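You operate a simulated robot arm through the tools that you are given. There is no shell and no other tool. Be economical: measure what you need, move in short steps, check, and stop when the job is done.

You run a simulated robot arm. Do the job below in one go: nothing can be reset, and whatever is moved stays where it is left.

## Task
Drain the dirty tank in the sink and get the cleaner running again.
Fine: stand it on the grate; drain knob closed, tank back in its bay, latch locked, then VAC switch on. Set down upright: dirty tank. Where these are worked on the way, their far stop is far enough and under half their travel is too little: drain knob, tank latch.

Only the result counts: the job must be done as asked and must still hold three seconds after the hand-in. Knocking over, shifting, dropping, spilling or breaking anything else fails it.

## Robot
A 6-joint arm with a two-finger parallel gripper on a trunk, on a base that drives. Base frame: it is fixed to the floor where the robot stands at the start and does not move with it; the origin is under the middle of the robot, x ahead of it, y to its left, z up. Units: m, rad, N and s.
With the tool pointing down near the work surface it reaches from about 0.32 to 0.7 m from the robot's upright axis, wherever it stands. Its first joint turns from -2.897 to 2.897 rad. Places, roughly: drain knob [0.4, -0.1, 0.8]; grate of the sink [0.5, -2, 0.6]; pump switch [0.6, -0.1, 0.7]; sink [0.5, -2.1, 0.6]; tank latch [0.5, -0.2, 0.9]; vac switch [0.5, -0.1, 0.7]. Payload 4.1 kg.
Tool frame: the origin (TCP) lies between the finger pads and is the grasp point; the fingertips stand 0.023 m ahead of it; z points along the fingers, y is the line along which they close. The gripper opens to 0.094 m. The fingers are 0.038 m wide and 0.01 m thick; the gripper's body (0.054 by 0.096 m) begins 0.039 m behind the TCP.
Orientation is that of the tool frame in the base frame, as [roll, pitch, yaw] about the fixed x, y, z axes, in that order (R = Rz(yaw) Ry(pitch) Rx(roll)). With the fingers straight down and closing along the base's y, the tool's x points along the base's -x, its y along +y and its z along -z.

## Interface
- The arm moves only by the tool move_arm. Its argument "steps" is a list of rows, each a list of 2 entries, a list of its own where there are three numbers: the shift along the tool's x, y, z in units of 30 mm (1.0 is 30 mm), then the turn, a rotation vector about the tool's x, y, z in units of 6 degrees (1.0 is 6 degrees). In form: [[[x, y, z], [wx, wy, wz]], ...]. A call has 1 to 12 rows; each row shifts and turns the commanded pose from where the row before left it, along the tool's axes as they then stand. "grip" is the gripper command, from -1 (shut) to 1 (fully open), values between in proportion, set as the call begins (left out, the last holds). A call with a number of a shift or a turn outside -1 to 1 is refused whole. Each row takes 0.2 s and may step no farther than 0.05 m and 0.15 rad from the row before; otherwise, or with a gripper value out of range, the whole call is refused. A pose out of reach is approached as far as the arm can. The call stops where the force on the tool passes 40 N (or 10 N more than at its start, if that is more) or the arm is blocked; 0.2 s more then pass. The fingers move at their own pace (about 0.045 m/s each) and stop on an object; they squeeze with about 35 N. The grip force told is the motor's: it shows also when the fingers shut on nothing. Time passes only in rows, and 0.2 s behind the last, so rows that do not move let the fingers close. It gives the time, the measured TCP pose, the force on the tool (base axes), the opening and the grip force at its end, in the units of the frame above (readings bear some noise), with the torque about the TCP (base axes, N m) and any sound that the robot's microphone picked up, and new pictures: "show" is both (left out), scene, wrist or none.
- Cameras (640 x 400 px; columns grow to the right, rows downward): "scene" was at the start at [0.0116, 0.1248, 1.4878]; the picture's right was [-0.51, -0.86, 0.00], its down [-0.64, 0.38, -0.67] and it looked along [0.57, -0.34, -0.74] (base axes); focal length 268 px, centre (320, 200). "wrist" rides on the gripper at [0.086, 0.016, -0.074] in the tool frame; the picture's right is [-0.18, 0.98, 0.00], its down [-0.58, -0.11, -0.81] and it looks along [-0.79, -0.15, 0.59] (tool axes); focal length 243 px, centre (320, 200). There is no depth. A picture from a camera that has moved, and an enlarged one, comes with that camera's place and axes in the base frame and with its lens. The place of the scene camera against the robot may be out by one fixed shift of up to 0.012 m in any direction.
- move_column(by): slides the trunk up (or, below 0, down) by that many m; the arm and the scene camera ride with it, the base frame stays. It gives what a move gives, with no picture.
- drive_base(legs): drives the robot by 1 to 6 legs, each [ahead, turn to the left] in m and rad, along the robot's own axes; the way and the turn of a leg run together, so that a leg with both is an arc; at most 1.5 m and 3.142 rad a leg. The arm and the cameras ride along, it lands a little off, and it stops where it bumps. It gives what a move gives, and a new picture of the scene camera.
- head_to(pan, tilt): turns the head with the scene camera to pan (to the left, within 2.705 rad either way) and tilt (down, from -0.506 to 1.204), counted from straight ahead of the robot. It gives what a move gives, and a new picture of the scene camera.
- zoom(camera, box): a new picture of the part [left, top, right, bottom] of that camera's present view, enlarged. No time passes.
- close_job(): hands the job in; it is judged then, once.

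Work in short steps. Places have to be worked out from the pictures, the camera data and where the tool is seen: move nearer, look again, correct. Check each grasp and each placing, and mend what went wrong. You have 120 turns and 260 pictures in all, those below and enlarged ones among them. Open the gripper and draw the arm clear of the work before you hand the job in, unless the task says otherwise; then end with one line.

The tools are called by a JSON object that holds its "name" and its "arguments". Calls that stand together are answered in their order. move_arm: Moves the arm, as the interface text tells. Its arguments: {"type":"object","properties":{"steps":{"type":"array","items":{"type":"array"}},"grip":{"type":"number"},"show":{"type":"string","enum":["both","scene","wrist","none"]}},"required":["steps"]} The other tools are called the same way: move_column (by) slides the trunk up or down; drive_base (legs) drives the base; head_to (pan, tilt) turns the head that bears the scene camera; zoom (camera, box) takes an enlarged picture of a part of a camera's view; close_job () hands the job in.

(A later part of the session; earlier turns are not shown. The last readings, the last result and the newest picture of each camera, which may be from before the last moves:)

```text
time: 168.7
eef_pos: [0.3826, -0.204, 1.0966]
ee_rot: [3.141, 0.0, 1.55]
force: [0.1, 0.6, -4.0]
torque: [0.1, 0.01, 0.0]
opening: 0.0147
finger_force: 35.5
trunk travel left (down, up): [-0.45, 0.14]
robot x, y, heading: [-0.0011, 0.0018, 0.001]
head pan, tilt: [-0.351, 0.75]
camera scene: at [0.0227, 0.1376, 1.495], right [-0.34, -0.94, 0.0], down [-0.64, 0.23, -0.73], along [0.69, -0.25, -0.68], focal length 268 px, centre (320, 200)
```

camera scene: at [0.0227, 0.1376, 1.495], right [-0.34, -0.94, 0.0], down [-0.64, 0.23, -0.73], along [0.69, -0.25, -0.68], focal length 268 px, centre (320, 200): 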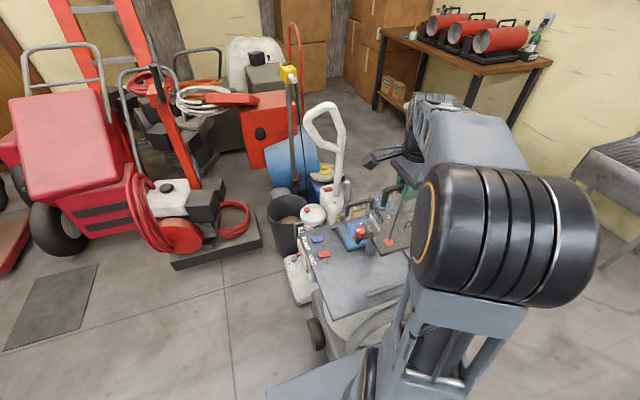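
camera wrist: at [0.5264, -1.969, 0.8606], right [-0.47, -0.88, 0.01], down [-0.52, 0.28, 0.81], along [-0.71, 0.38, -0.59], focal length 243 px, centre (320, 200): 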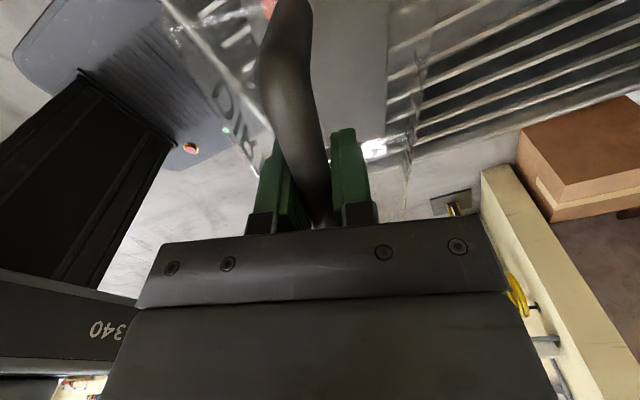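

The base is back at its start pose. I align the tank above the bay at (0.4005, −0.2088) and compare the wrist picture with the one at first lifting.

{"name": "move_arm", "arguments": {"steps": [[[-0.08, 0.3, 0], [0, 0, -0.17]], [[-0.08, 0.3, 0.5], [0, 0, 0]], [[0, 0, 0.8], [0, 0, 0]], [[0, 0, 0.8], [0, 0, 0]], [[0, 0, 0.8], [0, 0, 0]], [[0, 0, 0.8], [0, 0, 0]], [[0, 0, 0], [0, 0, 0]]], "show": "both"}}

{"name": "zoom", "arguments": {"camera": "scene", "box": [290, 170, 450, 320]}}

```text
time: 170.3
eef_pos: [0.401, -0.2103, 0.9847]
ee_rot: [3.138, 0.0, 1.567]
force: [1.0, 0.0, -3.6]
torque: [0.1, -0.01, 0.04]
opening: 0.0147
finger_force: 35.5
trunk travel left (down, up): [-0.45, 0.14]
robot x, y, heading: [0.0026, 0.0038, -0.002]
head pan, tilt: [-0.351, 0.75]
camera scene: at [0.0227, 0.1376, 1.4951], right [-0.34, -0.94, 0.0], down [-0.64, 0.23, -0.73], along [0.69, -0.25, -0.68], focal length 268 px, centre (320, 200)
camera wrist: at [0.4162, -0.124, 1.06], right [0.98, -0.19, 0.0], down [-0.11, -0.58, 0.81], along [-0.15, -0.79, -0.59], focal length 243 px, centre (320, 200)
```

scene: 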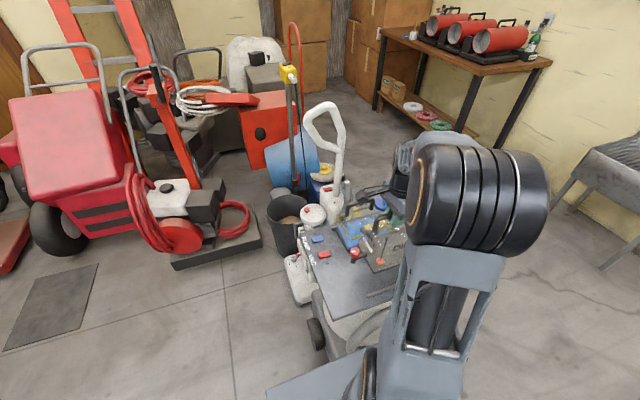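
wrist: 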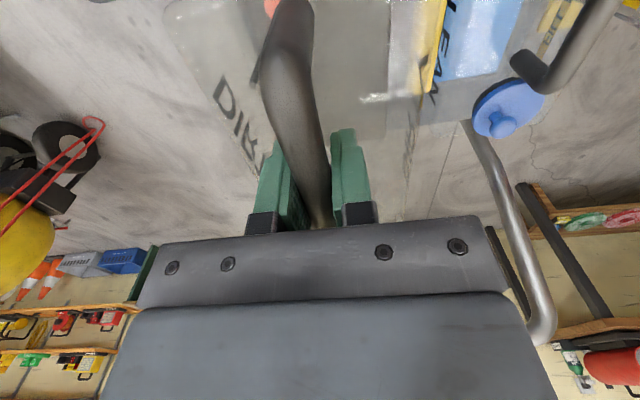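

```text
2.67 times, centred on (370, 245) of scene
camera zoom: at [0.0227, 0.1376, 1.4951], right [-0.34, -0.94, 0.0], down [-0.64, 0.23, -0.73], along [0.69, -0.25, -0.68], focal length 713 px, centre (187, 80)
```

zoom: 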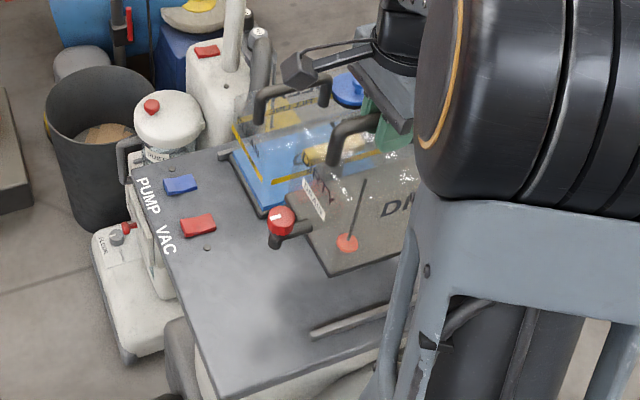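

Comparing features, my grip is now about 6 mm nearer the knob end than at first, so the bay target is y≈−0.203. I shift and lower to z≈0.92, then check against the bay rail.

{"name": "move_arm", "arguments": {"steps": [[[0.22, 0, 0.5], [0, 0, 0]], [[0, 0, 0.8], [0, 0, 0]], [[0, 0, 0.8], [0, 0, 0]], [[0, 0, 0], [0, 0, 0]]], "show": "wrist"}}

{"name": "head_to", "arguments": {"pan": -0.538, "tilt": 0.841}}

{"name": "zoom", "arguments": {"camera": "scene", "box": [240, 160, 384, 270]}}

```text
time: 171.3
eef_pos: [0.4002, -0.2029, 0.9221]
ee_rot: [3.138, 0.002, 1.568]
force: [-1.0, -0.7, -4.2]
torque: [0.08, 0.04, 0.02]
opening: 0.0145
finger_force: 35.1
trunk travel left (down, up): [-0.45, 0.14]
robot x, y, heading: [-0.0016, -0.001, 0.002]
head pan, tilt: [-0.351, 0.75]
camera wrist: at [0.4159, -0.1179, 0.9975], right [0.98, -0.19, 0.0], down [-0.11, -0.58, 0.81], along [-0.15, -0.79, -0.59], focal length 243 px, centre (320, 200)
```

wrist: 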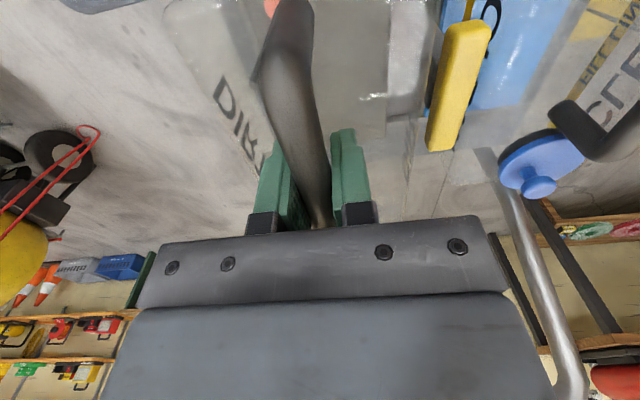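

```text
time: 172.0
eef_pos: [0.4011, -0.2042, 0.923]
ee_rot: [3.138, 0.002, 1.568]
force: [0.1, 0.1, -5.6]
torque: [0.07, 0.02, 0.01]
opening: 0.0147
finger_force: 35.0
trunk travel left (down, up): [-0.45, 0.14]
robot x, y, heading: [0.006, 0.0048, -0.002]
head pan, tilt: [-0.538, 0.841]
camera scene: at [0.0123, 0.1259, 1.4877], right [-0.51, -0.86, 0.0], down [-0.64, 0.38, -0.67], along [0.57, -0.34, -0.75], focal length 268 px, centre (320, 200)
```

scene: 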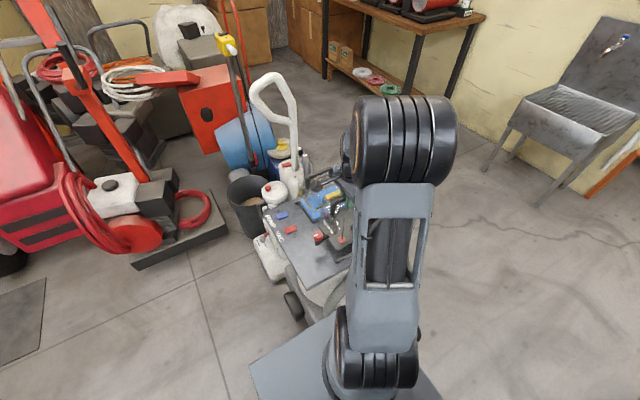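

```text
3.64 times, centred on (312, 215) of scene
camera zoom: at [0.0123, 0.1259, 1.4877], right [-0.51, -0.86, 0.0], down [-0.64, 0.38, -0.67], along [0.57, -0.34, -0.75], focal length 973 px, centre (349, 146)
```

zoom: 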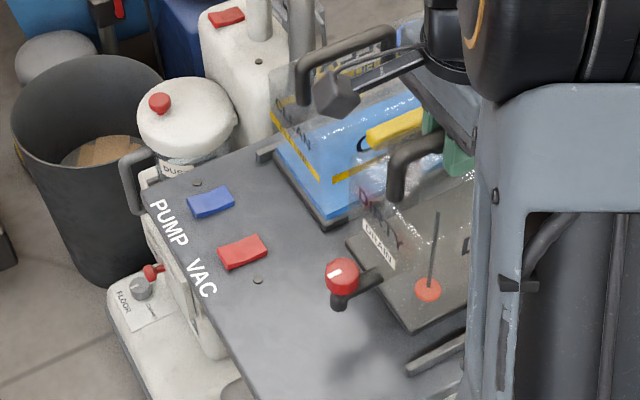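

Against the very first picture the knob matches its original place to within about 2 mm, allowing for height. I lower slowly into the bay.

{"name": "move_arm", "arguments": {"steps": [[[0, 0, 0.4], [0, 0, 0]], [[0, 0, 0.3], [0, 0, 0]], [[0, 0, 0.2], [0, 0, 0]], [[0, 0, 0], [0, 0, 0]]], "show": "scene"}}

{"name": "zoom", "arguments": {"camera": "scene", "box": [240, 160, 384, 270]}}

```text
time: 173.0
eef_pos: [0.4012, -0.2037, 0.8948]
ee_rot: [3.137, 0.0, 1.567]
force: [0.1, 0.2, -5.1]
torque: [0.06, 0.02, -0.04]
opening: 0.0145
finger_force: 35.1
trunk travel left (down, up): [-0.45, 0.14]
robot x, y, heading: [-0.0006, 0.0031, -0.002]
head pan, tilt: [-0.538, 0.841]
camera scene: at [0.0123, 0.1259, 1.4877], right [-0.51, -0.86, 0.0], down [-0.64, 0.38, -0.67], along [0.57, -0.34, -0.75], focal length 268 px, centre (320, 200)
```

scene: 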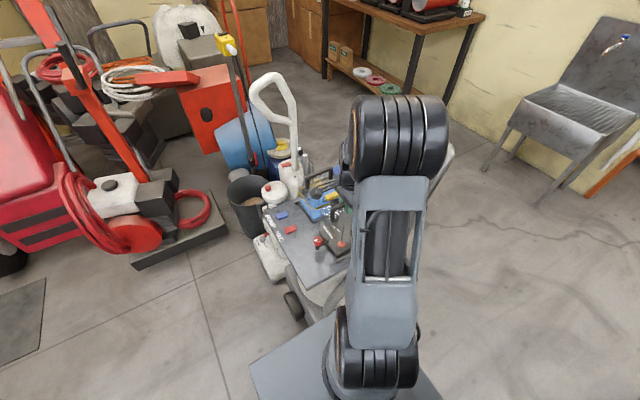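

```text
3.64 times, centred on (312, 215) of scene
camera zoom: at [0.0123, 0.1259, 1.4877], right [-0.51, -0.86, 0.0], down [-0.64, 0.38, -0.67], along [0.57, -0.34, -0.75], focal length 973 px, centre (349, 146)
```

zoom: 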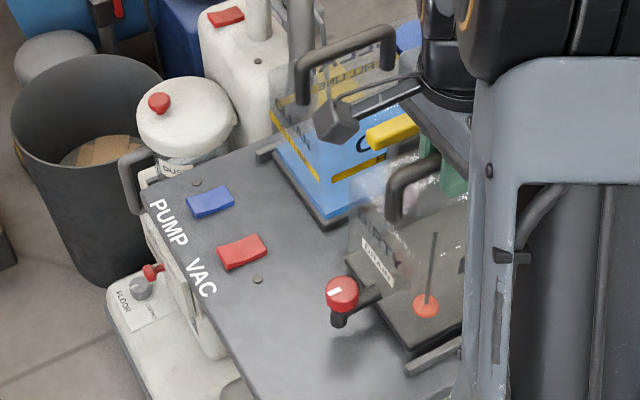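

No contact yet and still aligned. I go down the last centimetre in 3 mm steps.

{"name": "move_arm", "arguments": {"steps": [[[0, 0, 0.1], [0, 0, 0]], [[0, 0, 0.1], [0, 0, 0]], [[0, 0, 0], [0, 0, 0]]], "show": "none"}}

{"name": "move_arm", "arguments": {"steps": [[[0, 0, 0.1], [0, 0, 0]], [[0, 0, 0], [0, 0, 0]]], "show": "none"}}

```text
time: 173.8
eef_pos: [0.4003, -0.2025, 0.8891]
ee_rot: [3.138, 0.002, 1.568]
force: [0.0, 0.5, -4.7]
torque: [0.14, 0.06, 0.0]
opening: 0.015
finger_force: 35.1
trunk travel left (down, up): [-0.45, 0.14]
robot x, y, heading: [0.0006, 0.0023, -0.002]
head pan, tilt: [-0.538, 0.841]
```

```text
time: 174.4
eef_pos: [0.4005, -0.2039, 0.8871]
ee_rot: [3.138, 0.002, 1.567]
force: [-0.4, 0.0, -3.9]
torque: [0.09, 0.03, 0.0]
opening: 0.0146
finger_force: 35.0
trunk travel left (down, up): [-0.45, 0.14]
robot x, y, heading: [0.0019, 0.001, 0.001]
head pan, tilt: [-0.538, 0.841]
```

{"name": "move_arm", "arguments": {"steps": [[[0, 0, 0.08], [0, 0, 0]], [[0, 0, 0.06], [0, 0, 0]], [[0, 0, 0], [0, 0, 0]]], "show": "scene"}}

{"name": "zoom", "arguments": {"camera": "scene", "box": [240, 160, 384, 270]}}

```text
time: 175.2
eef_pos: [0.4029, -0.2039, 0.8856]
ee_rot: [3.131, 0.009, 1.568]
force: [11.1, 2.1, 29.6]
torque: [0.42, 0.09, -0.2]
opening: 0.0147
finger_force: 35.3
trunk travel left (down, up): [-0.45, 0.14]
robot x, y, heading: [0.001, 0.0038, -0.002]
head pan, tilt: [-0.538, 0.841]
camera scene: at [0.0115, 0.1272, 1.4881], right [-0.51, -0.86, 0.0], down [-0.64, 0.38, -0.67], along [0.57, -0.34, -0.74], focal length 268 px, centre (320, 200)
```

scene: 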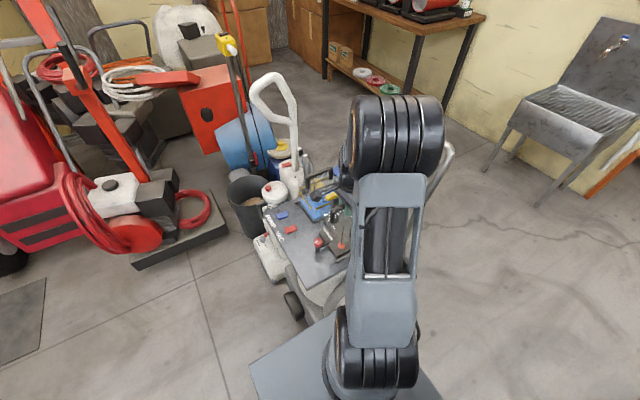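

```text
3.64 times, centred on (312, 215) of scene
camera zoom: at [0.0115, 0.1272, 1.4881], right [-0.51, -0.86, 0.0], down [-0.64, 0.38, -0.67], along [0.57, -0.34, -0.74], focal length 973 px, centre (349, 146)
```

zoom: 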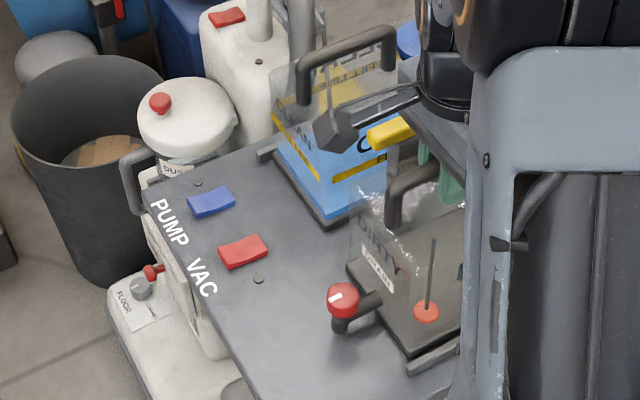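

Seated: contact at z≈0.886, as originally, and knob and tank edges match the first picture. I ease off and release.

{"name": "move_arm", "arguments": {"steps": [[[0, 0, -0.06], [0, 0, 0]], [[0, 0, 0], [0, 0, 0]]], "show": "none"}}

{"name": "move_arm", "arguments": {"steps": [[[0, 0, 0], [0, 0, 0]], [[0, 0, 0], [0, 0, 0]], [[0, 0, 0], [0, 0, 0]], [[0, 0, -0.8], [0, 0, 0]], [[0, 0, -1], [0, 0, 0]], [[0, 0, -1], [0, 0, 0]]], "grip": 0, "show": "both"}}

{"name": "zoom", "arguments": {"camera": "scene", "box": [240, 160, 384, 270]}}

{"name": "zoom", "arguments": {"camera": "wrist", "box": [160, 0, 480, 200]}}

```text
time: 175.8
eef_pos: [0.4005, -0.2027, 0.884]
ee_rot: [3.139, 0.002, 1.568]
force: [8.0, 0.7, 20.3]
torque: [-0.8, 0.02, 0.36]
opening: 0.0147
finger_force: 35.1
trunk travel left (down, up): [-0.45, 0.14]
robot x, y, heading: [0.0014, 0.0005, -0.001]
head pan, tilt: [-0.538, 0.841]
```

```text
time: 177.2
eef_pos: [0.4003, -0.203, 0.9675]
ee_rot: [3.138, 0.003, 1.568]
force: [-0.2, 0.5, 0.6]
torque: [0.0, 0.02, 0.01]
opening: 0.047
finger_force: 0.1
trunk travel left (down, up): [-0.45, 0.14]
robot x, y, heading: [-0.0013, 0.0019, 0.007]
head pan, tilt: [-0.538, 0.841]
camera scene: at [0.0119, 0.1261, 1.4877], right [-0.51, -0.86, 0.0], down [-0.64, 0.38, -0.67], along [0.57, -0.34, -0.75], focal length 268 px, centre (320, 200)
camera wrist: at [0.4163, -0.1182, 1.0425], right [0.98, -0.19, 0.0], down [-0.11, -0.58, 0.81], along [-0.15, -0.79, -0.59], focal length 243 px, centre (320, 200)
```

scene: 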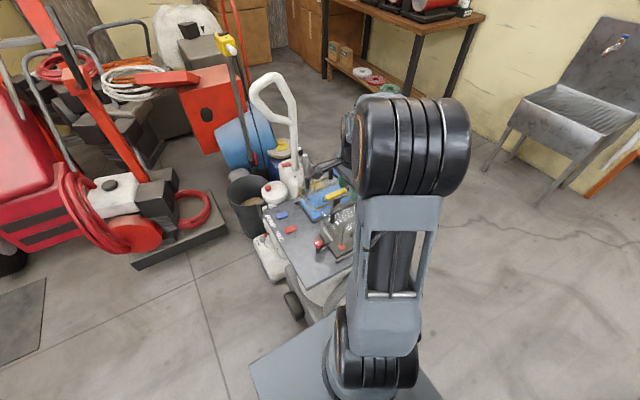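
wrist: 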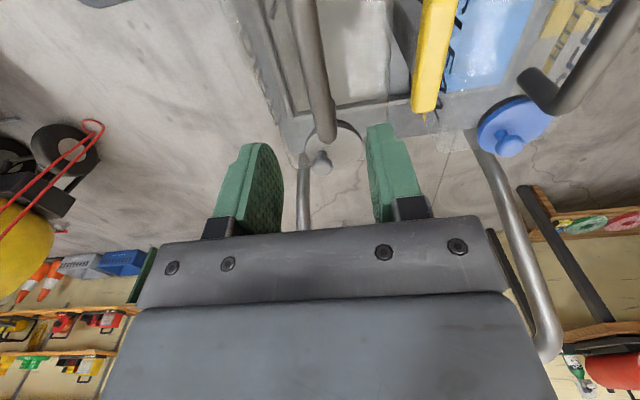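

```text
3.64 times, centred on (312, 215) of scene
camera zoom: at [0.0119, 0.1261, 1.4877], right [-0.51, -0.86, 0.0], down [-0.64, 0.38, -0.67], along [0.57, -0.34, -0.75], focal length 973 px, centre (349, 146)
```

zoom: 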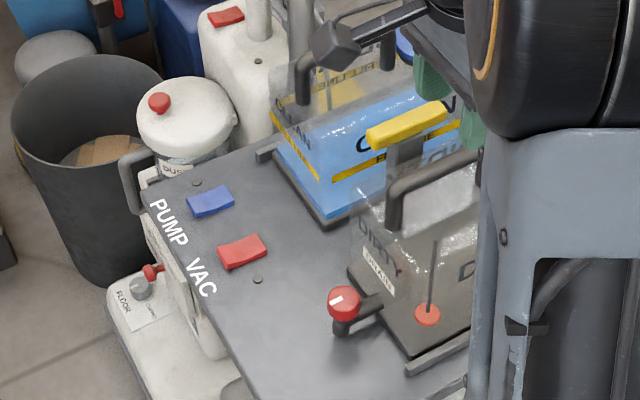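

```text
2.00 times, centred on (320, 100) of wrist
camera zoom: at [0.4163, -0.1182, 1.0425], right [0.98, -0.19, 0.0], down [-0.11, -0.58, 0.81], along [-0.15, -0.79, -0.59], focal length 485 px, centre (320, 400)
```

zoom: 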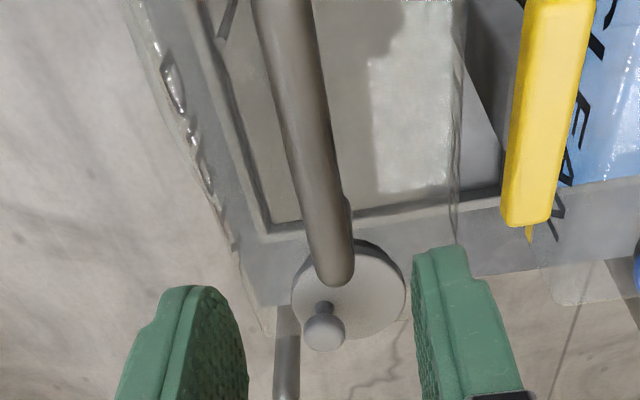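

The tank is back in its bay to within about 2 mm. To lock, I close the fingers and place them on the −x side of the latch bar's +y end, above the tank top.

{"name": "move_arm", "arguments": {"steps": [[[0.3, 0.57, 0], [0, 0, 0]], [[0.3, 0.57, 0], [0, 0, 0]], [[0.25, 0.57, 0], [0, 0, 0]], [[0, 0, 0], [0, 0, 0]]], "grip": -1, "show": "wrist"}}

{"name": "zoom", "arguments": {"camera": "wrist", "box": [160, 0, 480, 200]}}

```text
time: 178.2
eef_pos: [0.4515, -0.1777, 0.9683]
ee_rot: [3.138, 0.001, 1.568]
force: [0.1, -0.3, -1.0]
torque: [0.02, 0.01, -0.01]
opening: 0.0002
finger_force: 35.0
trunk travel left (down, up): [-0.45, 0.14]
robot x, y, heading: [0.0018, 0.0022, -0.002]
head pan, tilt: [-0.538, 0.841]
camera wrist: at [0.4684, -0.0921, 1.0428], right [0.98, -0.19, 0.0], down [-0.11, -0.58, 0.81], along [-0.15, -0.79, -0.59], focal length 243 px, centre (320, 200)
```

wrist: 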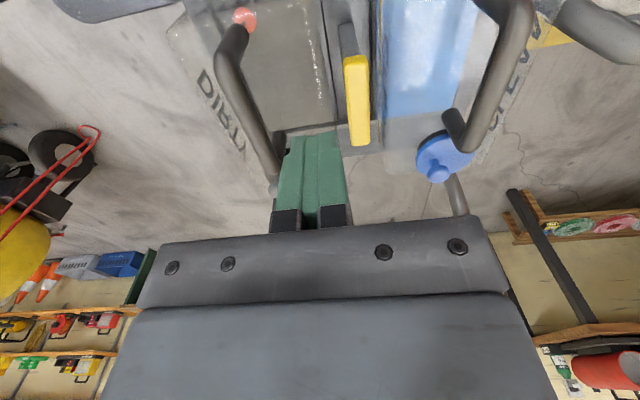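

```text
2.00 times, centred on (320, 100) of wrist
camera zoom: at [0.4684, -0.0921, 1.0428], right [0.98, -0.19, 0.0], down [-0.11, -0.58, 0.81], along [-0.15, -0.79, -0.59], focal length 485 px, centre (320, 400)
```

zoom: 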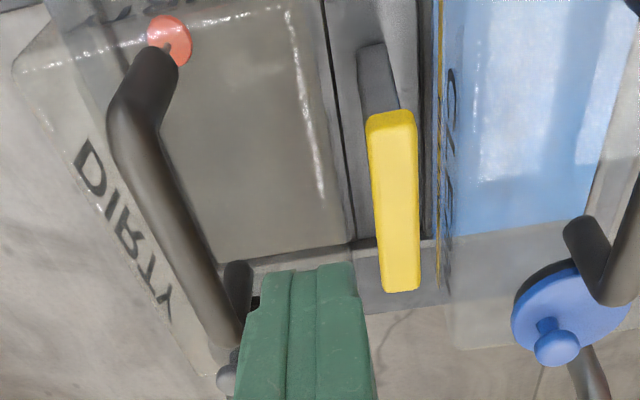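

The bar lies at x≈0.478, y −0.171…−0.246. I descend beside it to z≈0.878 and push toward +x along the arc.

{"name": "move_arm", "arguments": {"steps": [[[0, 0, 0.9], [0, 0, 0]], [[0, 0, 0.9], [0, 0, 0]], [[0, 0, 0.7], [0, 0, 0]], [[0, 0, 0.5], [0, 0, 0]]], "show": "none"}}

{"name": "move_arm", "arguments": {"steps": [[[0, 0.2, 0], [0, 0, 0]], [[0, 0.2, 0], [0, 0, 0]], [[0, 0.2, 0], [0, 0, 0]], [[0, 0.2, 0], [0, 0, 0]], [[0, 0.2, 0], [0, 0, 0]], [[0, 0.2, 0], [0, 0, 0]], [[0, 0.2, 0], [0, 0, 0]], [[0, 0.2, 0], [0, 0, 0]], [[0, 0.2, 0], [0, 0, 0]], [[0, 0.2, 0], [0, 0, 0]]], "show": "wrist"}}

```text
time: 179.2
eef_pos: [0.4526, -0.1793, 0.8778]
ee_rot: [3.137, 0.002, 1.567]
force: [0.2, -0.5, 0.3]
torque: [0.03, 0.01, 0.05]
opening: 0.0001
finger_force: 34.1
trunk travel left (down, up): [-0.45, 0.14]
robot x, y, heading: [0.0011, 0.0002, -0.004]
head pan, tilt: [-0.538, 0.841]
```

```text
time: 181.4
eef_pos: [0.5124, -0.1784, 0.8772]
ee_rot: [3.139, 0.002, 1.567]
force: [-0.2, 0.4, 0.0]
torque: [-0.02, 0.03, -0.04]
opening: 0.0
finger_force: 34.9
trunk travel left (down, up): [-0.45, 0.14]
robot x, y, heading: [0.001, -0.0021, -0.002]
head pan, tilt: [-0.538, 0.841]
camera wrist: at [0.5279, -0.0926, 0.9535], right [0.98, -0.19, 0.0], down [-0.11, -0.58, 0.81], along [-0.15, -0.79, -0.59], focal length 243 px, centre (320, 200)
```

wrist: 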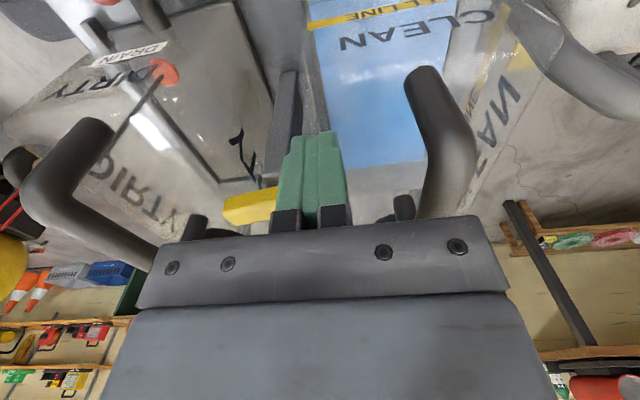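

The bar swung round easily. I now push its +x end toward −y until it meets the locked stop.

{"name": "move_arm", "arguments": {"steps": [[[-0.1, 0.05, 0], [0, 0, 0]], [[-0.1, 0.05, 0], [0, 0, 0]], [[-0.1, 0, 0], [0, 0, 0]], [[-0.1, 0, 0], [0, 0, 0]], [[-0.1, 0, 0], [0, 0, 0]], [[-0.1, 0, 0], [0, 0, 0]]], "show": "wrist"}}

{"name": "move_arm", "arguments": {"steps": [[[0.3, 0, 0], [0, 0, 0]], [[0, 0, -1], [0, 0, 0]], [[0, 0, -1], [0, 0, 0]], [[0.8, 0, -1], [0, 0, 0]], [[0.8, 0, 0], [0, 0, 0]]], "show": "wrist"}}

{"name": "zoom", "arguments": {"camera": "wrist", "box": [160, 0, 480, 200]}}

{"name": "zoom", "arguments": {"camera": "scene", "box": [240, 160, 384, 270]}}

```text
time: 182.6
eef_pos: [0.5148, -0.1851, 0.8775]
ee_rot: [-3.139, -0.006, 1.571]
force: [-1.0, 17.4, 5.8]
torque: [0.06, 0.11, -0.07]
opening: 0.0002
finger_force: 34.9
trunk travel left (down, up): [-0.45, 0.14]
robot x, y, heading: [-0.0008, 0.0028, 0.01]
head pan, tilt: [-0.538, 0.841]
stopped in row 5: the force on the tool passed its limit (the readings are from after the stop); the commanded pose is now the measured one
camera wrist: at [0.5307, -0.0992, 0.9543], right [0.98, -0.18, 0.0], down [-0.11, -0.59, 0.8], along [-0.15, -0.79, -0.6], focal length 243 px, centre (320, 200)
```

wrist: 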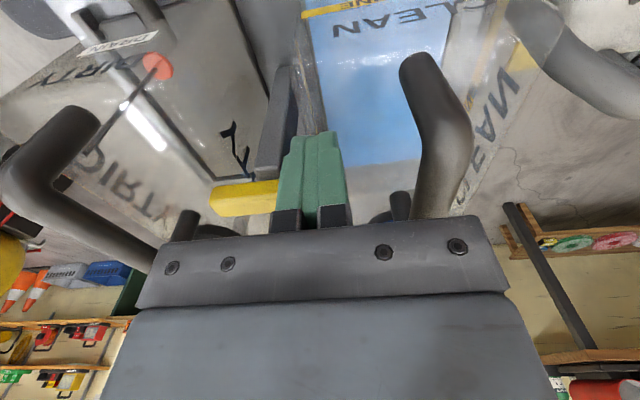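

```text
time: 183.8
eef_pos: [0.5158, -0.1316, 0.9683]
ee_rot: [3.141, -0.004, 1.571]
force: [0.9, -0.2, 0.1]
torque: [-0.01, 0.01, 0.0]
opening: 0.0002
finger_force: 34.9
trunk travel left (down, up): [-0.45, 0.14]
robot x, y, heading: [0.002, 0.0016, 0.004]
head pan, tilt: [-0.538, 0.841]
camera wrist: at [0.531, -0.0458, 1.0443], right [0.98, -0.18, 0.0], down [-0.11, -0.58, 0.8], along [-0.15, -0.79, -0.59], focal length 243 px, centre (320, 200)
```

wrist: 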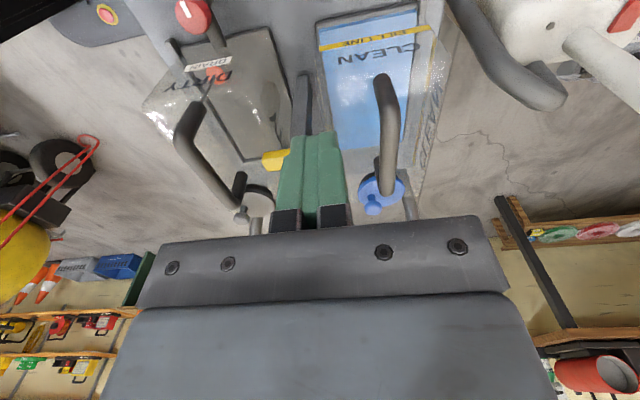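

```text
2.00 times, centred on (320, 100) of wrist
camera zoom: at [0.531, -0.0458, 1.0443], right [0.98, -0.18, 0.0], down [-0.11, -0.58, 0.8], along [-0.15, -0.79, -0.59], focal length 485 px, centre (320, 400)
```

zoom: 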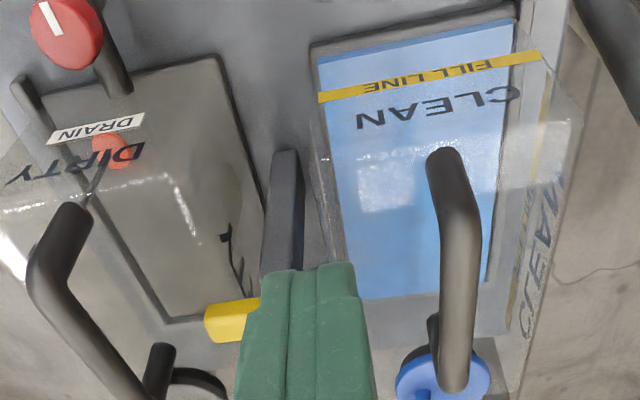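

```text
3.64 times, centred on (312, 215) of scene
camera zoom: at [0.0111, 0.1265, 1.4877], right [-0.51, -0.86, 0.0], down [-0.64, 0.38, -0.67], along [0.57, -0.34, -0.75], focal length 973 px, centre (349, 146)
```

zoom: 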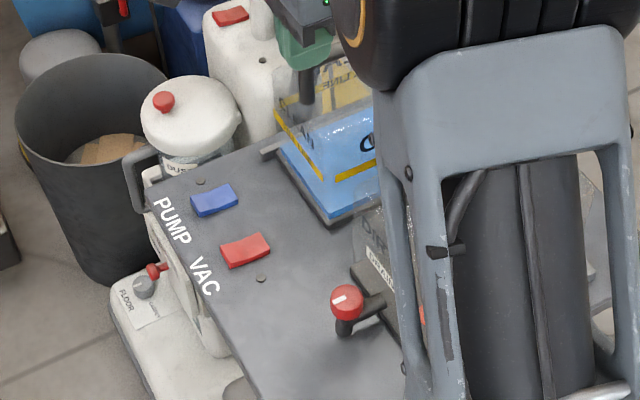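

The latch met its stop at the same spot as at the start and lies along x again, so it is locked. Next the red VAC switch near (0.53, −0.06, 0.73): I move to view it closely.

{"name": "move_arm", "arguments": {"steps": [[[0.9, 0, 0], [0, 0, 0]], [[0.9, 0, 0], [0, 0, 0]], [[0.9, 0, 0.2], [0, 0, 0]], [[0.9, 0, 0.6], [0, 0, 0]], [[0.9, 0, 0.8], [0, 0, 0]], [[0.5, 0, 0.6], [0, 0, 0]]], "show": "wrist"}}

{"name": "zoom", "arguments": {"camera": "wrist", "box": [220, 40, 420, 165]}}

{"name": "zoom", "arguments": {"camera": "scene", "box": [270, 195, 330, 245]}}

```text
time: 185.2
eef_pos: [0.5163, 0.0199, 0.9016]
ee_rot: [3.141, -0.003, 1.569]
force: [0.6, 0.2, 0.1]
torque: [-0.02, 0.01, 0.0]
opening: 0.0
finger_force: 35.1
trunk travel left (down, up): [-0.45, 0.14]
robot x, y, heading: [0.0034, 0.0007, 0.011]
head pan, tilt: [-0.538, 0.841]
camera wrist: at [0.532, 0.1047, 0.9779], right [0.98, -0.19, 0.0], down [-0.11, -0.58, 0.8], along [-0.15, -0.79, -0.59], focal length 243 px, centre (320, 200)
```

wrist: 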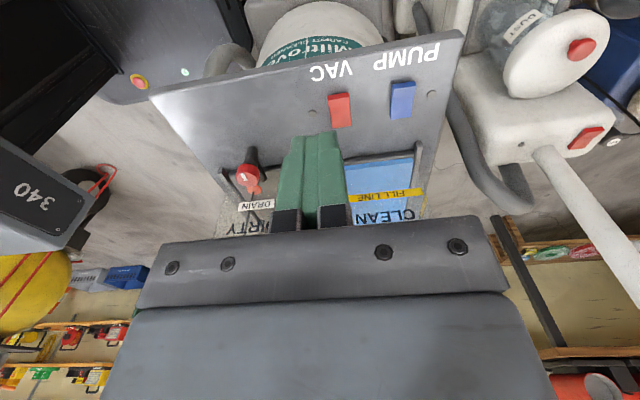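

```text
3.20 times, centred on (320, 102) of wrist
camera zoom: at [0.532, 0.1047, 0.9779], right [0.98, -0.19, 0.0], down [-0.11, -0.58, 0.8], along [-0.15, -0.79, -0.59], focal length 776 px, centre (320, 512)
```

zoom: 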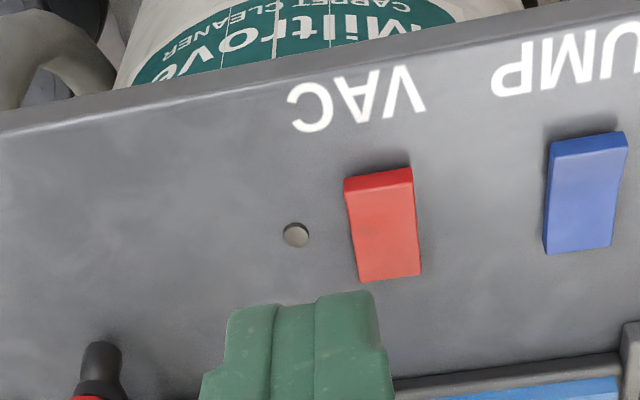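

```text
8.00 times, centred on (300, 220) of scene
camera zoom: at [0.0114, 0.1264, 1.4877], right [-0.51, -0.86, 0.0], down [-0.64, 0.38, -0.67], along [0.57, -0.34, -0.75], focal length 2140 px, centre (480, 40)
```

zoom: 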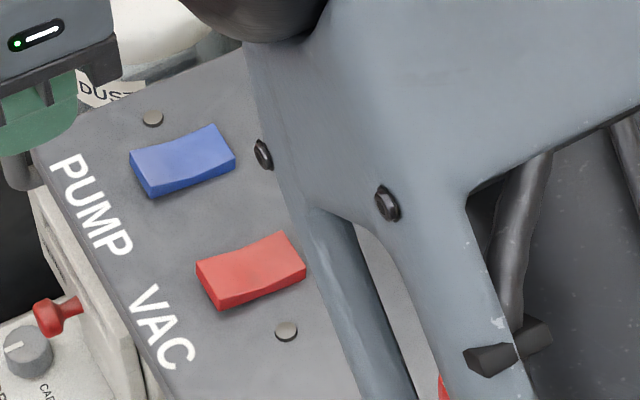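

The rocker's +y end stands up (x≈0.526, y −0.04…−0.087), as does the PUMP's, so both look off. I hover closed fingers over its raised end at (0.526, −0.038).

{"name": "move_arm", "arguments": {"steps": [[[-0.65, 0.11, 0], [0, 0, 0]], [[-0.65, 0.11, 0], [0, 0, 0]], [[-0.63, 0.1, 0.4], [0, 0, 0]], [[0, 0, 0.8], [0, 0, 0]], [[0, 0, 0.8], [0, 0, 0]], [[0, 0, 0.8], [0, 0, 0]], [[0, 0, 0.7], [0, 0, 0]]], "show": "both"}}

{"name": "zoom", "arguments": {"camera": "scene", "box": [250, 180, 346, 260]}}

{"name": "zoom", "arguments": {"camera": "wrist", "box": [220, 40, 420, 240]}}

```text
time: 186.8
eef_pos: [0.5237, -0.038, 0.7979]
ee_rot: [3.141, -0.004, 1.57]
force: [0.0, 0.1, 0.2]
torque: [-0.02, 0.03, 0.01]
opening: 0.0
finger_force: 35.4
trunk travel left (down, up): [-0.45, 0.14]
robot x, y, heading: [-0.0003, 0.0003, 0.006]
head pan, tilt: [-0.538, 0.841]
camera scene: at [0.0113, 0.1262, 1.4877], right [-0.51, -0.86, 0.0], down [-0.64, 0.38, -0.67], along [0.57, -0.34, -0.75], focal length 268 px, centre (320, 200)
camera wrist: at [0.5405, 0.0473, 0.8729], right [0.98, -0.18, 0.0], down [-0.11, -0.58, 0.8], along [-0.15, -0.79, -0.59], focal length 243 px, centre (320, 200)
```

scene: 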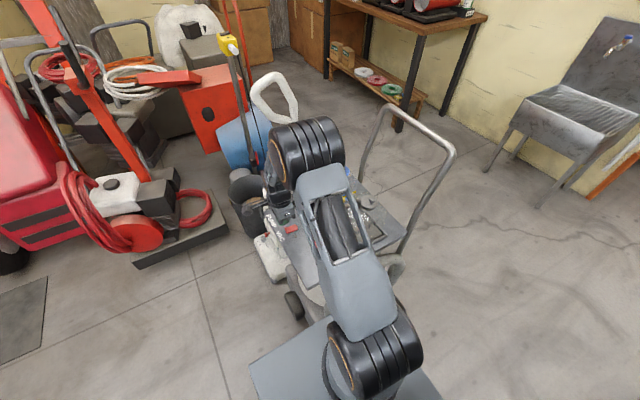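
wrist: 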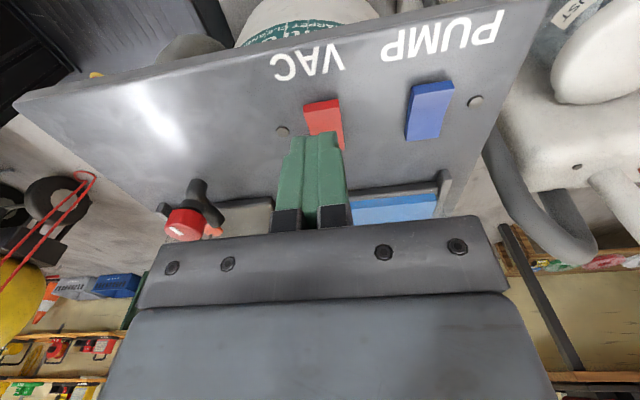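

```text
5.00 times, centred on (298, 220) of scene
camera zoom: at [0.0113, 0.1262, 1.4877], right [-0.51, -0.86, 0.0], down [-0.64, 0.38, -0.67], along [0.57, -0.34, -0.75], focal length 1337 px, centre (430, 100)
```

zoom: 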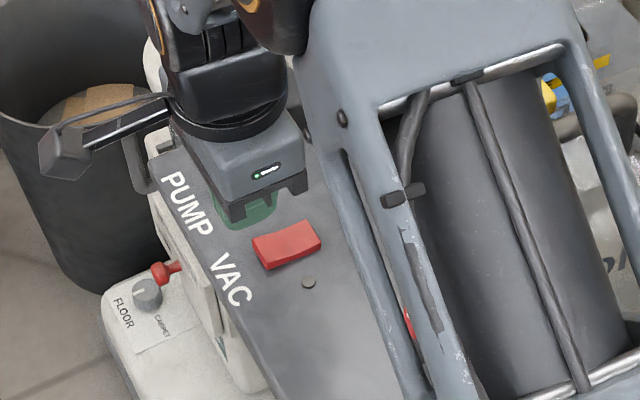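

```text
2.00 times, centred on (320, 140) of wrist
camera zoom: at [0.5405, 0.0473, 0.8729], right [0.98, -0.18, 0.0], down [-0.11, -0.58, 0.8], along [-0.15, -0.79, -0.59], focal length 485 px, centre (320, 320)
```

zoom: 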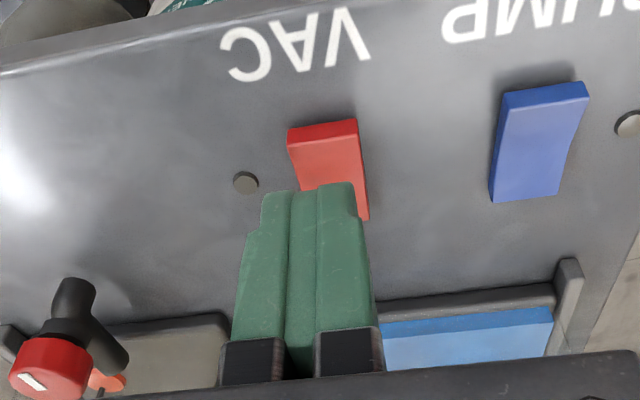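

The fingers are in line with the rocker. I shift 8 mm onto its raised half and press down in small steps.

{"name": "move_arm", "arguments": {"steps": [[[-0.25, 0.05, 0.4], [0, 0, 0]], [[0, 0, 0.4], [0, 0, 0]], [[0, 0, 0.3], [0, 0, 0]], [[0, 0, 0.15], [0, 0, 0]], [[0, 0, 0.15], [0, 0, 0]], [[0, 0, 0.15], [0, 0, 0]], [[0, 0, 0.15], [0, 0, 0]]], "show": "wrist"}}

{"name": "zoom", "arguments": {"camera": "wrist", "box": [220, 40, 420, 240]}}

```text
time: 188.4
eef_pos: [0.5259, -0.0453, 0.7527]
ee_rot: [3.134, -0.004, 1.571]
force: [-12.3, 2.7, 24.0]
torque: [-0.36, 0.37, -0.18]
opening: 0.0
finger_force: 34.8
trunk travel left (down, up): [-0.45, 0.14]
robot x, y, heading: [-0.0015, 0.0036, 0.004]
head pan, tilt: [-0.538, 0.841]
stopped in row 7: the force on the tool passed its limit (the readings are from after the stop); the commanded pose is now the measured one
camera wrist: at [0.5418, 0.0403, 0.8288], right [0.98, -0.18, 0.01], down [-0.11, -0.58, 0.8], along [-0.14, -0.79, -0.59], focal length 243 px, centre (320, 200)
```

wrist: 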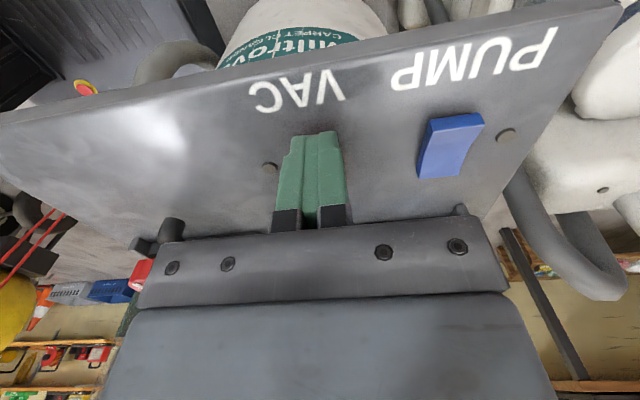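

```text
2.00 times, centred on (320, 140) of wrist
camera zoom: at [0.5418, 0.0403, 0.8288], right [0.98, -0.18, 0.01], down [-0.11, -0.58, 0.8], along [-0.14, -0.79, -0.59], focal length 485 px, centre (320, 320)
```

zoom: 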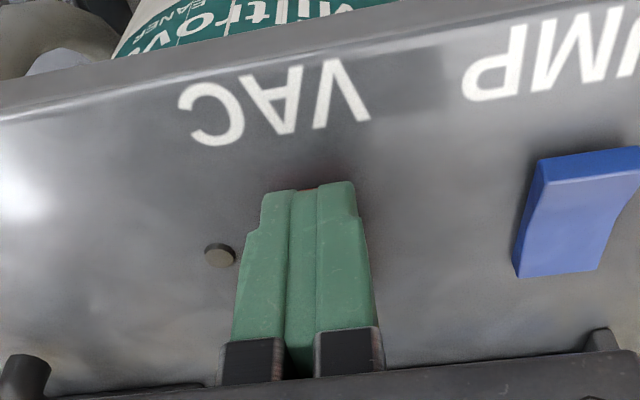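

It stopped at 40 N with the tips at z≈0.730. I rise and check the rocker's state.

{"name": "move_arm", "arguments": {"steps": [[[0, 0, -0.6], [0, 0, 0]], [[0, 0, -1], [0, 0, 0]], [[0.6, 0, -1], [0, 0, 0]], [[0.9, 0, -1], [0, 0, 0]], [[0.6, 0, -0.5], [0, 0, 0]]], "show": "wrist"}}

{"name": "zoom", "arguments": {"camera": "wrist", "box": [220, 40, 420, 165]}}

{"name": "zoom", "arguments": {"camera": "scene", "box": [260, 180, 340, 250]}}

```text
time: 189.6
eef_pos: [0.5274, 0.017, 0.8743]
ee_rot: [3.138, -0.005, 1.569]
force: [-0.4, 0.3, 0.2]
torque: [0.01, 0.03, 0.0]
opening: 0.0
finger_force: 35.1
trunk travel left (down, up): [-0.45, 0.14]
robot x, y, heading: [0.0001, -0.0033, 0.01]
head pan, tilt: [-0.538, 0.841]
camera wrist: at [0.5431, 0.1024, 0.9493], right [0.98, -0.18, 0.0], down [-0.11, -0.58, 0.8], along [-0.15, -0.79, -0.59], focal length 243 px, centre (320, 200)
```

wrist: 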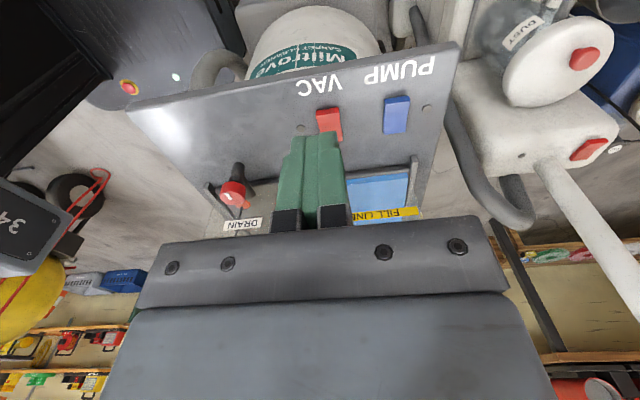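

```text
3.20 times, centred on (320, 102) of wrist
camera zoom: at [0.5431, 0.1024, 0.9493], right [0.98, -0.18, 0.0], down [-0.11, -0.58, 0.8], along [-0.15, -0.79, -0.59], focal length 776 px, centre (320, 512)
```

zoom: 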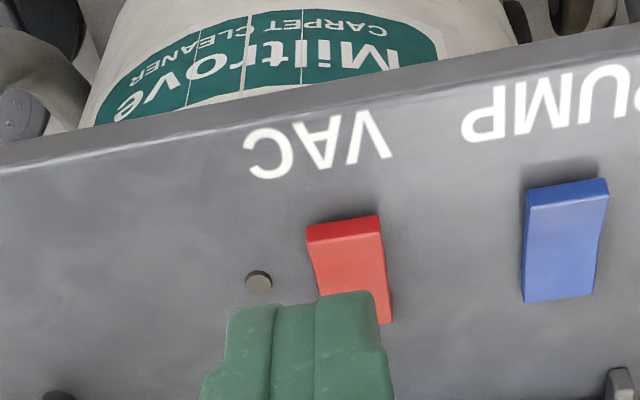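

```text
5.71 times, centred on (300, 215) of scene
camera zoom: at [0.011, 0.1264, 1.4877], right [-0.51, -0.86, 0.0], down [-0.64, 0.38, -0.67], along [0.57, -0.34, -0.75], focal length 1528 px, centre (434, 114)
```

zoom: 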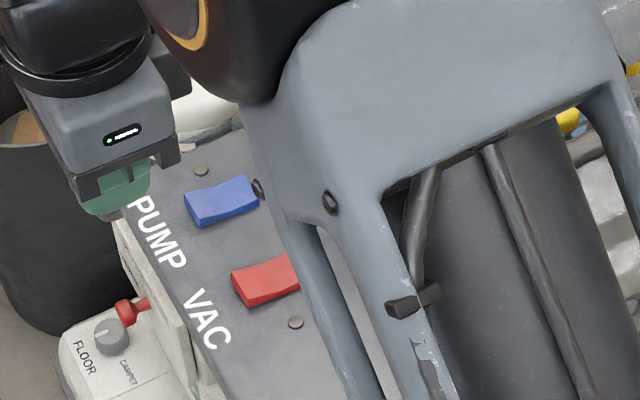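

I can't yet tell whether the rocker flipped. I back the hand off for a clear comparison of the red and blue rockers.

{"name": "move_arm", "arguments": {"steps": [[[0.9, 0.5, 0], [0, 0, 0]], [[0.9, 0.5, 0], [0, 0, 0]], [[0.5, 0.5, 0.5], [0, 0, 0]], [[0, 0, 0.8], [0, 0, 0]], [[0, 0, 0.8], [0, 0, 0]]], "show": "both"}}

{"name": "zoom", "arguments": {"camera": "wrist", "box": [200, 60, 360, 160]}}

{"name": "zoom", "arguments": {"camera": "scene", "box": [260, 190, 324, 240]}}

```text
time: 190.8
eef_pos: [0.5725, 0.0873, 0.8109]
ee_rot: [3.136, -0.004, 1.571]
force: [0.3, 0.0, 0.0]
torque: [0.04, -0.03, 0.02]
opening: 0.0002
finger_force: 35.4
trunk travel left (down, up): [-0.45, 0.14]
robot x, y, heading: [-0.0005, 0.0037, 0.003]
head pan, tilt: [-0.538, 0.841]
camera scene: at [0.0111, 0.1263, 1.4877], right [-0.51, -0.86, 0.0], down [-0.64, 0.38, -0.67], along [0.57, -0.34, -0.75], focal length 268 px, centre (320, 200)
camera wrist: at [0.5887, 0.1721, 0.8866], right [0.98, -0.18, 0.0], down [-0.11, -0.58, 0.8], along [-0.15, -0.79, -0.6], focal length 243 px, centre (320, 200)
```

scene: 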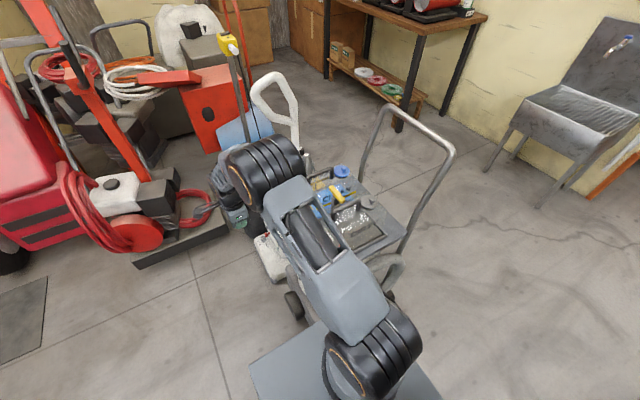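
wrist: 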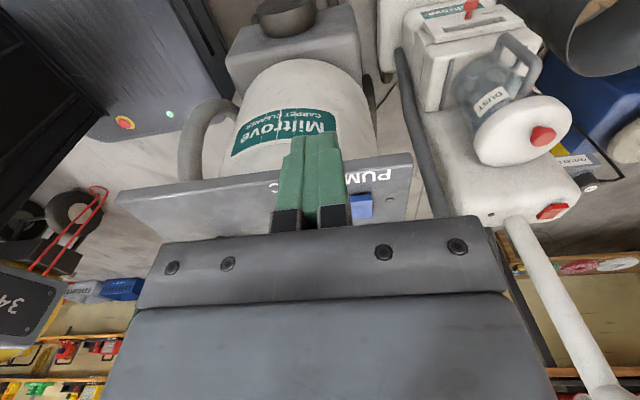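

```text
4.00 times, centred on (280, 110) of wrist
camera zoom: at [0.5887, 0.1721, 0.8866], right [0.98, -0.18, 0.0], down [-0.11, -0.58, 0.8], along [-0.15, -0.79, -0.6], focal length 970 px, centre (480, 560)
```

zoom: 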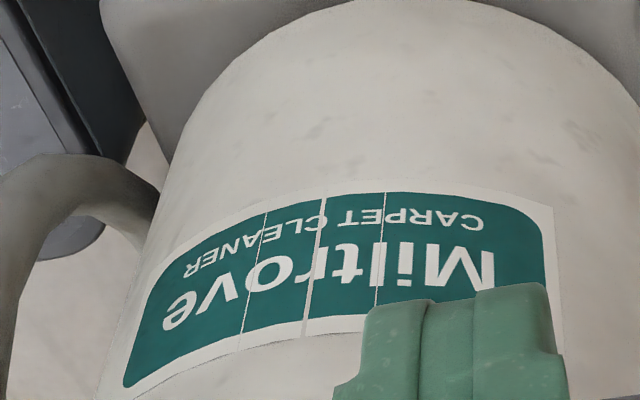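

```text
8.00 times, centred on (292, 215) of scene
camera zoom: at [0.0111, 0.1263, 1.4877], right [-0.51, -0.86, 0.0], down [-0.64, 0.38, -0.67], along [0.57, -0.34, -0.75], focal length 2140 px, centre (544, 80)
```

zoom: 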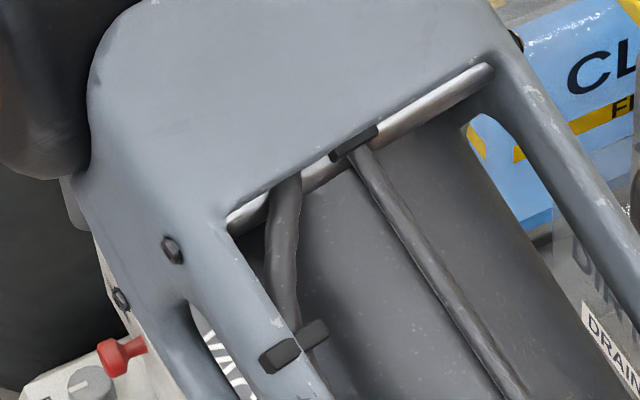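

That view is blocked. I rise and return the arm over the tank, from where the scene camera saw both switches well.

{"name": "move_arm", "arguments": {"steps": [[[0, 0, -1], [0, 0, 0]], [[0, 0, -1], [0, 0, 0]], [[0, 0, -1], [0, 0, 0]], [[0, 0, -1], [0, 0, 0]], [[0, 0, -1], [0, 0, 0]], [[-1, -0.7, -0.5], [0, 0, 0]], [[-1, -0.7, 0], [0, 0, 0]], [[-1, -0.7, 0], [0, 0, 0]], [[-1, -0.7, 0], [0, 0, 0]], [[-1, -0.7, 0], [0, 0, 0]], [[-1, -0.7, 0], [0, 0, 0]], [[-1, -0.7, 0], [0, 0, 0]]], "show": "none"}}

{"name": "zoom", "arguments": {"camera": "scene", "box": [260, 190, 324, 240]}}

```text
time: 193.4
eef_pos: [0.4251, -0.1253, 0.9754]
ee_rot: [3.135, -0.003, 1.571]
force: [-0.2, 1.0, -0.9]
torque: [-0.01, -0.02, 0.04]
opening: 0.0001
finger_force: 34.4
trunk travel left (down, up): [-0.45, 0.14]
robot x, y, heading: [0.0001, -0.001, 0.005]
head pan, tilt: [-0.538, 0.841]
```

```text
8.00 times, centred on (292, 215) of scene
camera zoom: at [0.0111, 0.1262, 1.4877], right [-0.51, -0.86, 0.0], down [-0.64, 0.38, -0.67], along [0.57, -0.34, -0.75], focal length 2140 px, centre (544, 80)
```

zoom: 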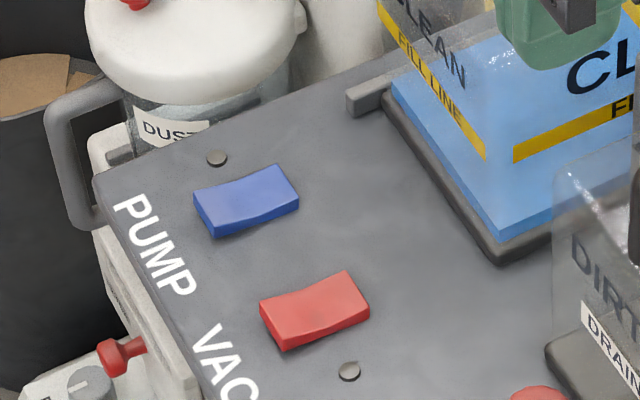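

The red rocker now seems different from the blue one, with its −y end raised. I zoom in further to be sure.

{"name": "zoom", "arguments": {"camera": "scene", "box": [280, 205, 312, 237]}}

{"name": "zoom", "arguments": {"camera": "scene", "box": [240, 160, 384, 270]}}

```text
12.50 times, centred on (296, 221) of scene
camera zoom: at [0.0111, 0.1262, 1.4877], right [-0.51, -0.86, 0.0], down [-0.64, 0.38, -0.67], along [0.57, -0.34, -0.75], focal length 3343 px, centre (620, -62)
```

zoom: 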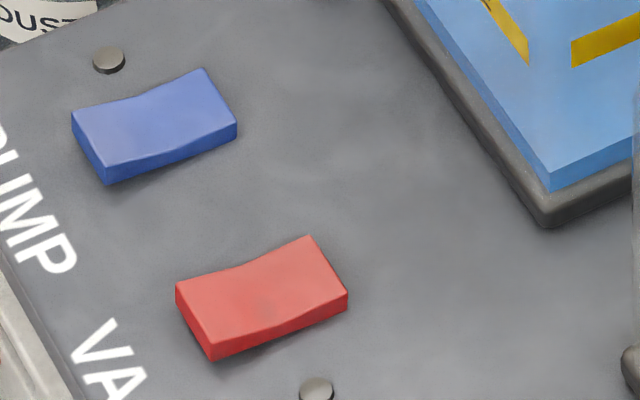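

```text
3.64 times, centred on (312, 215) of scene
camera zoom: at [0.0111, 0.1262, 1.4877], right [-0.51, -0.86, 0.0], down [-0.64, 0.38, -0.67], along [0.57, -0.34, -0.75], focal length 973 px, centre (349, 146)
```

zoom: 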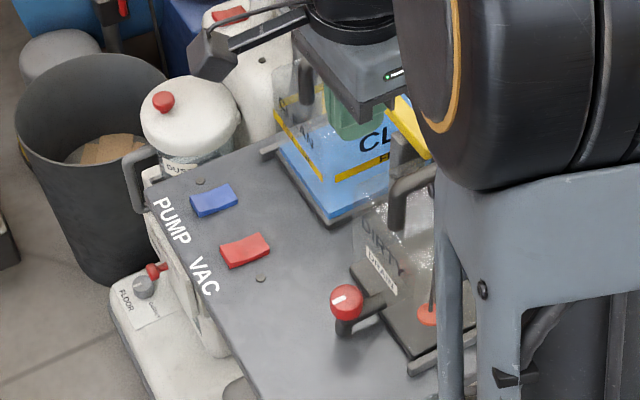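

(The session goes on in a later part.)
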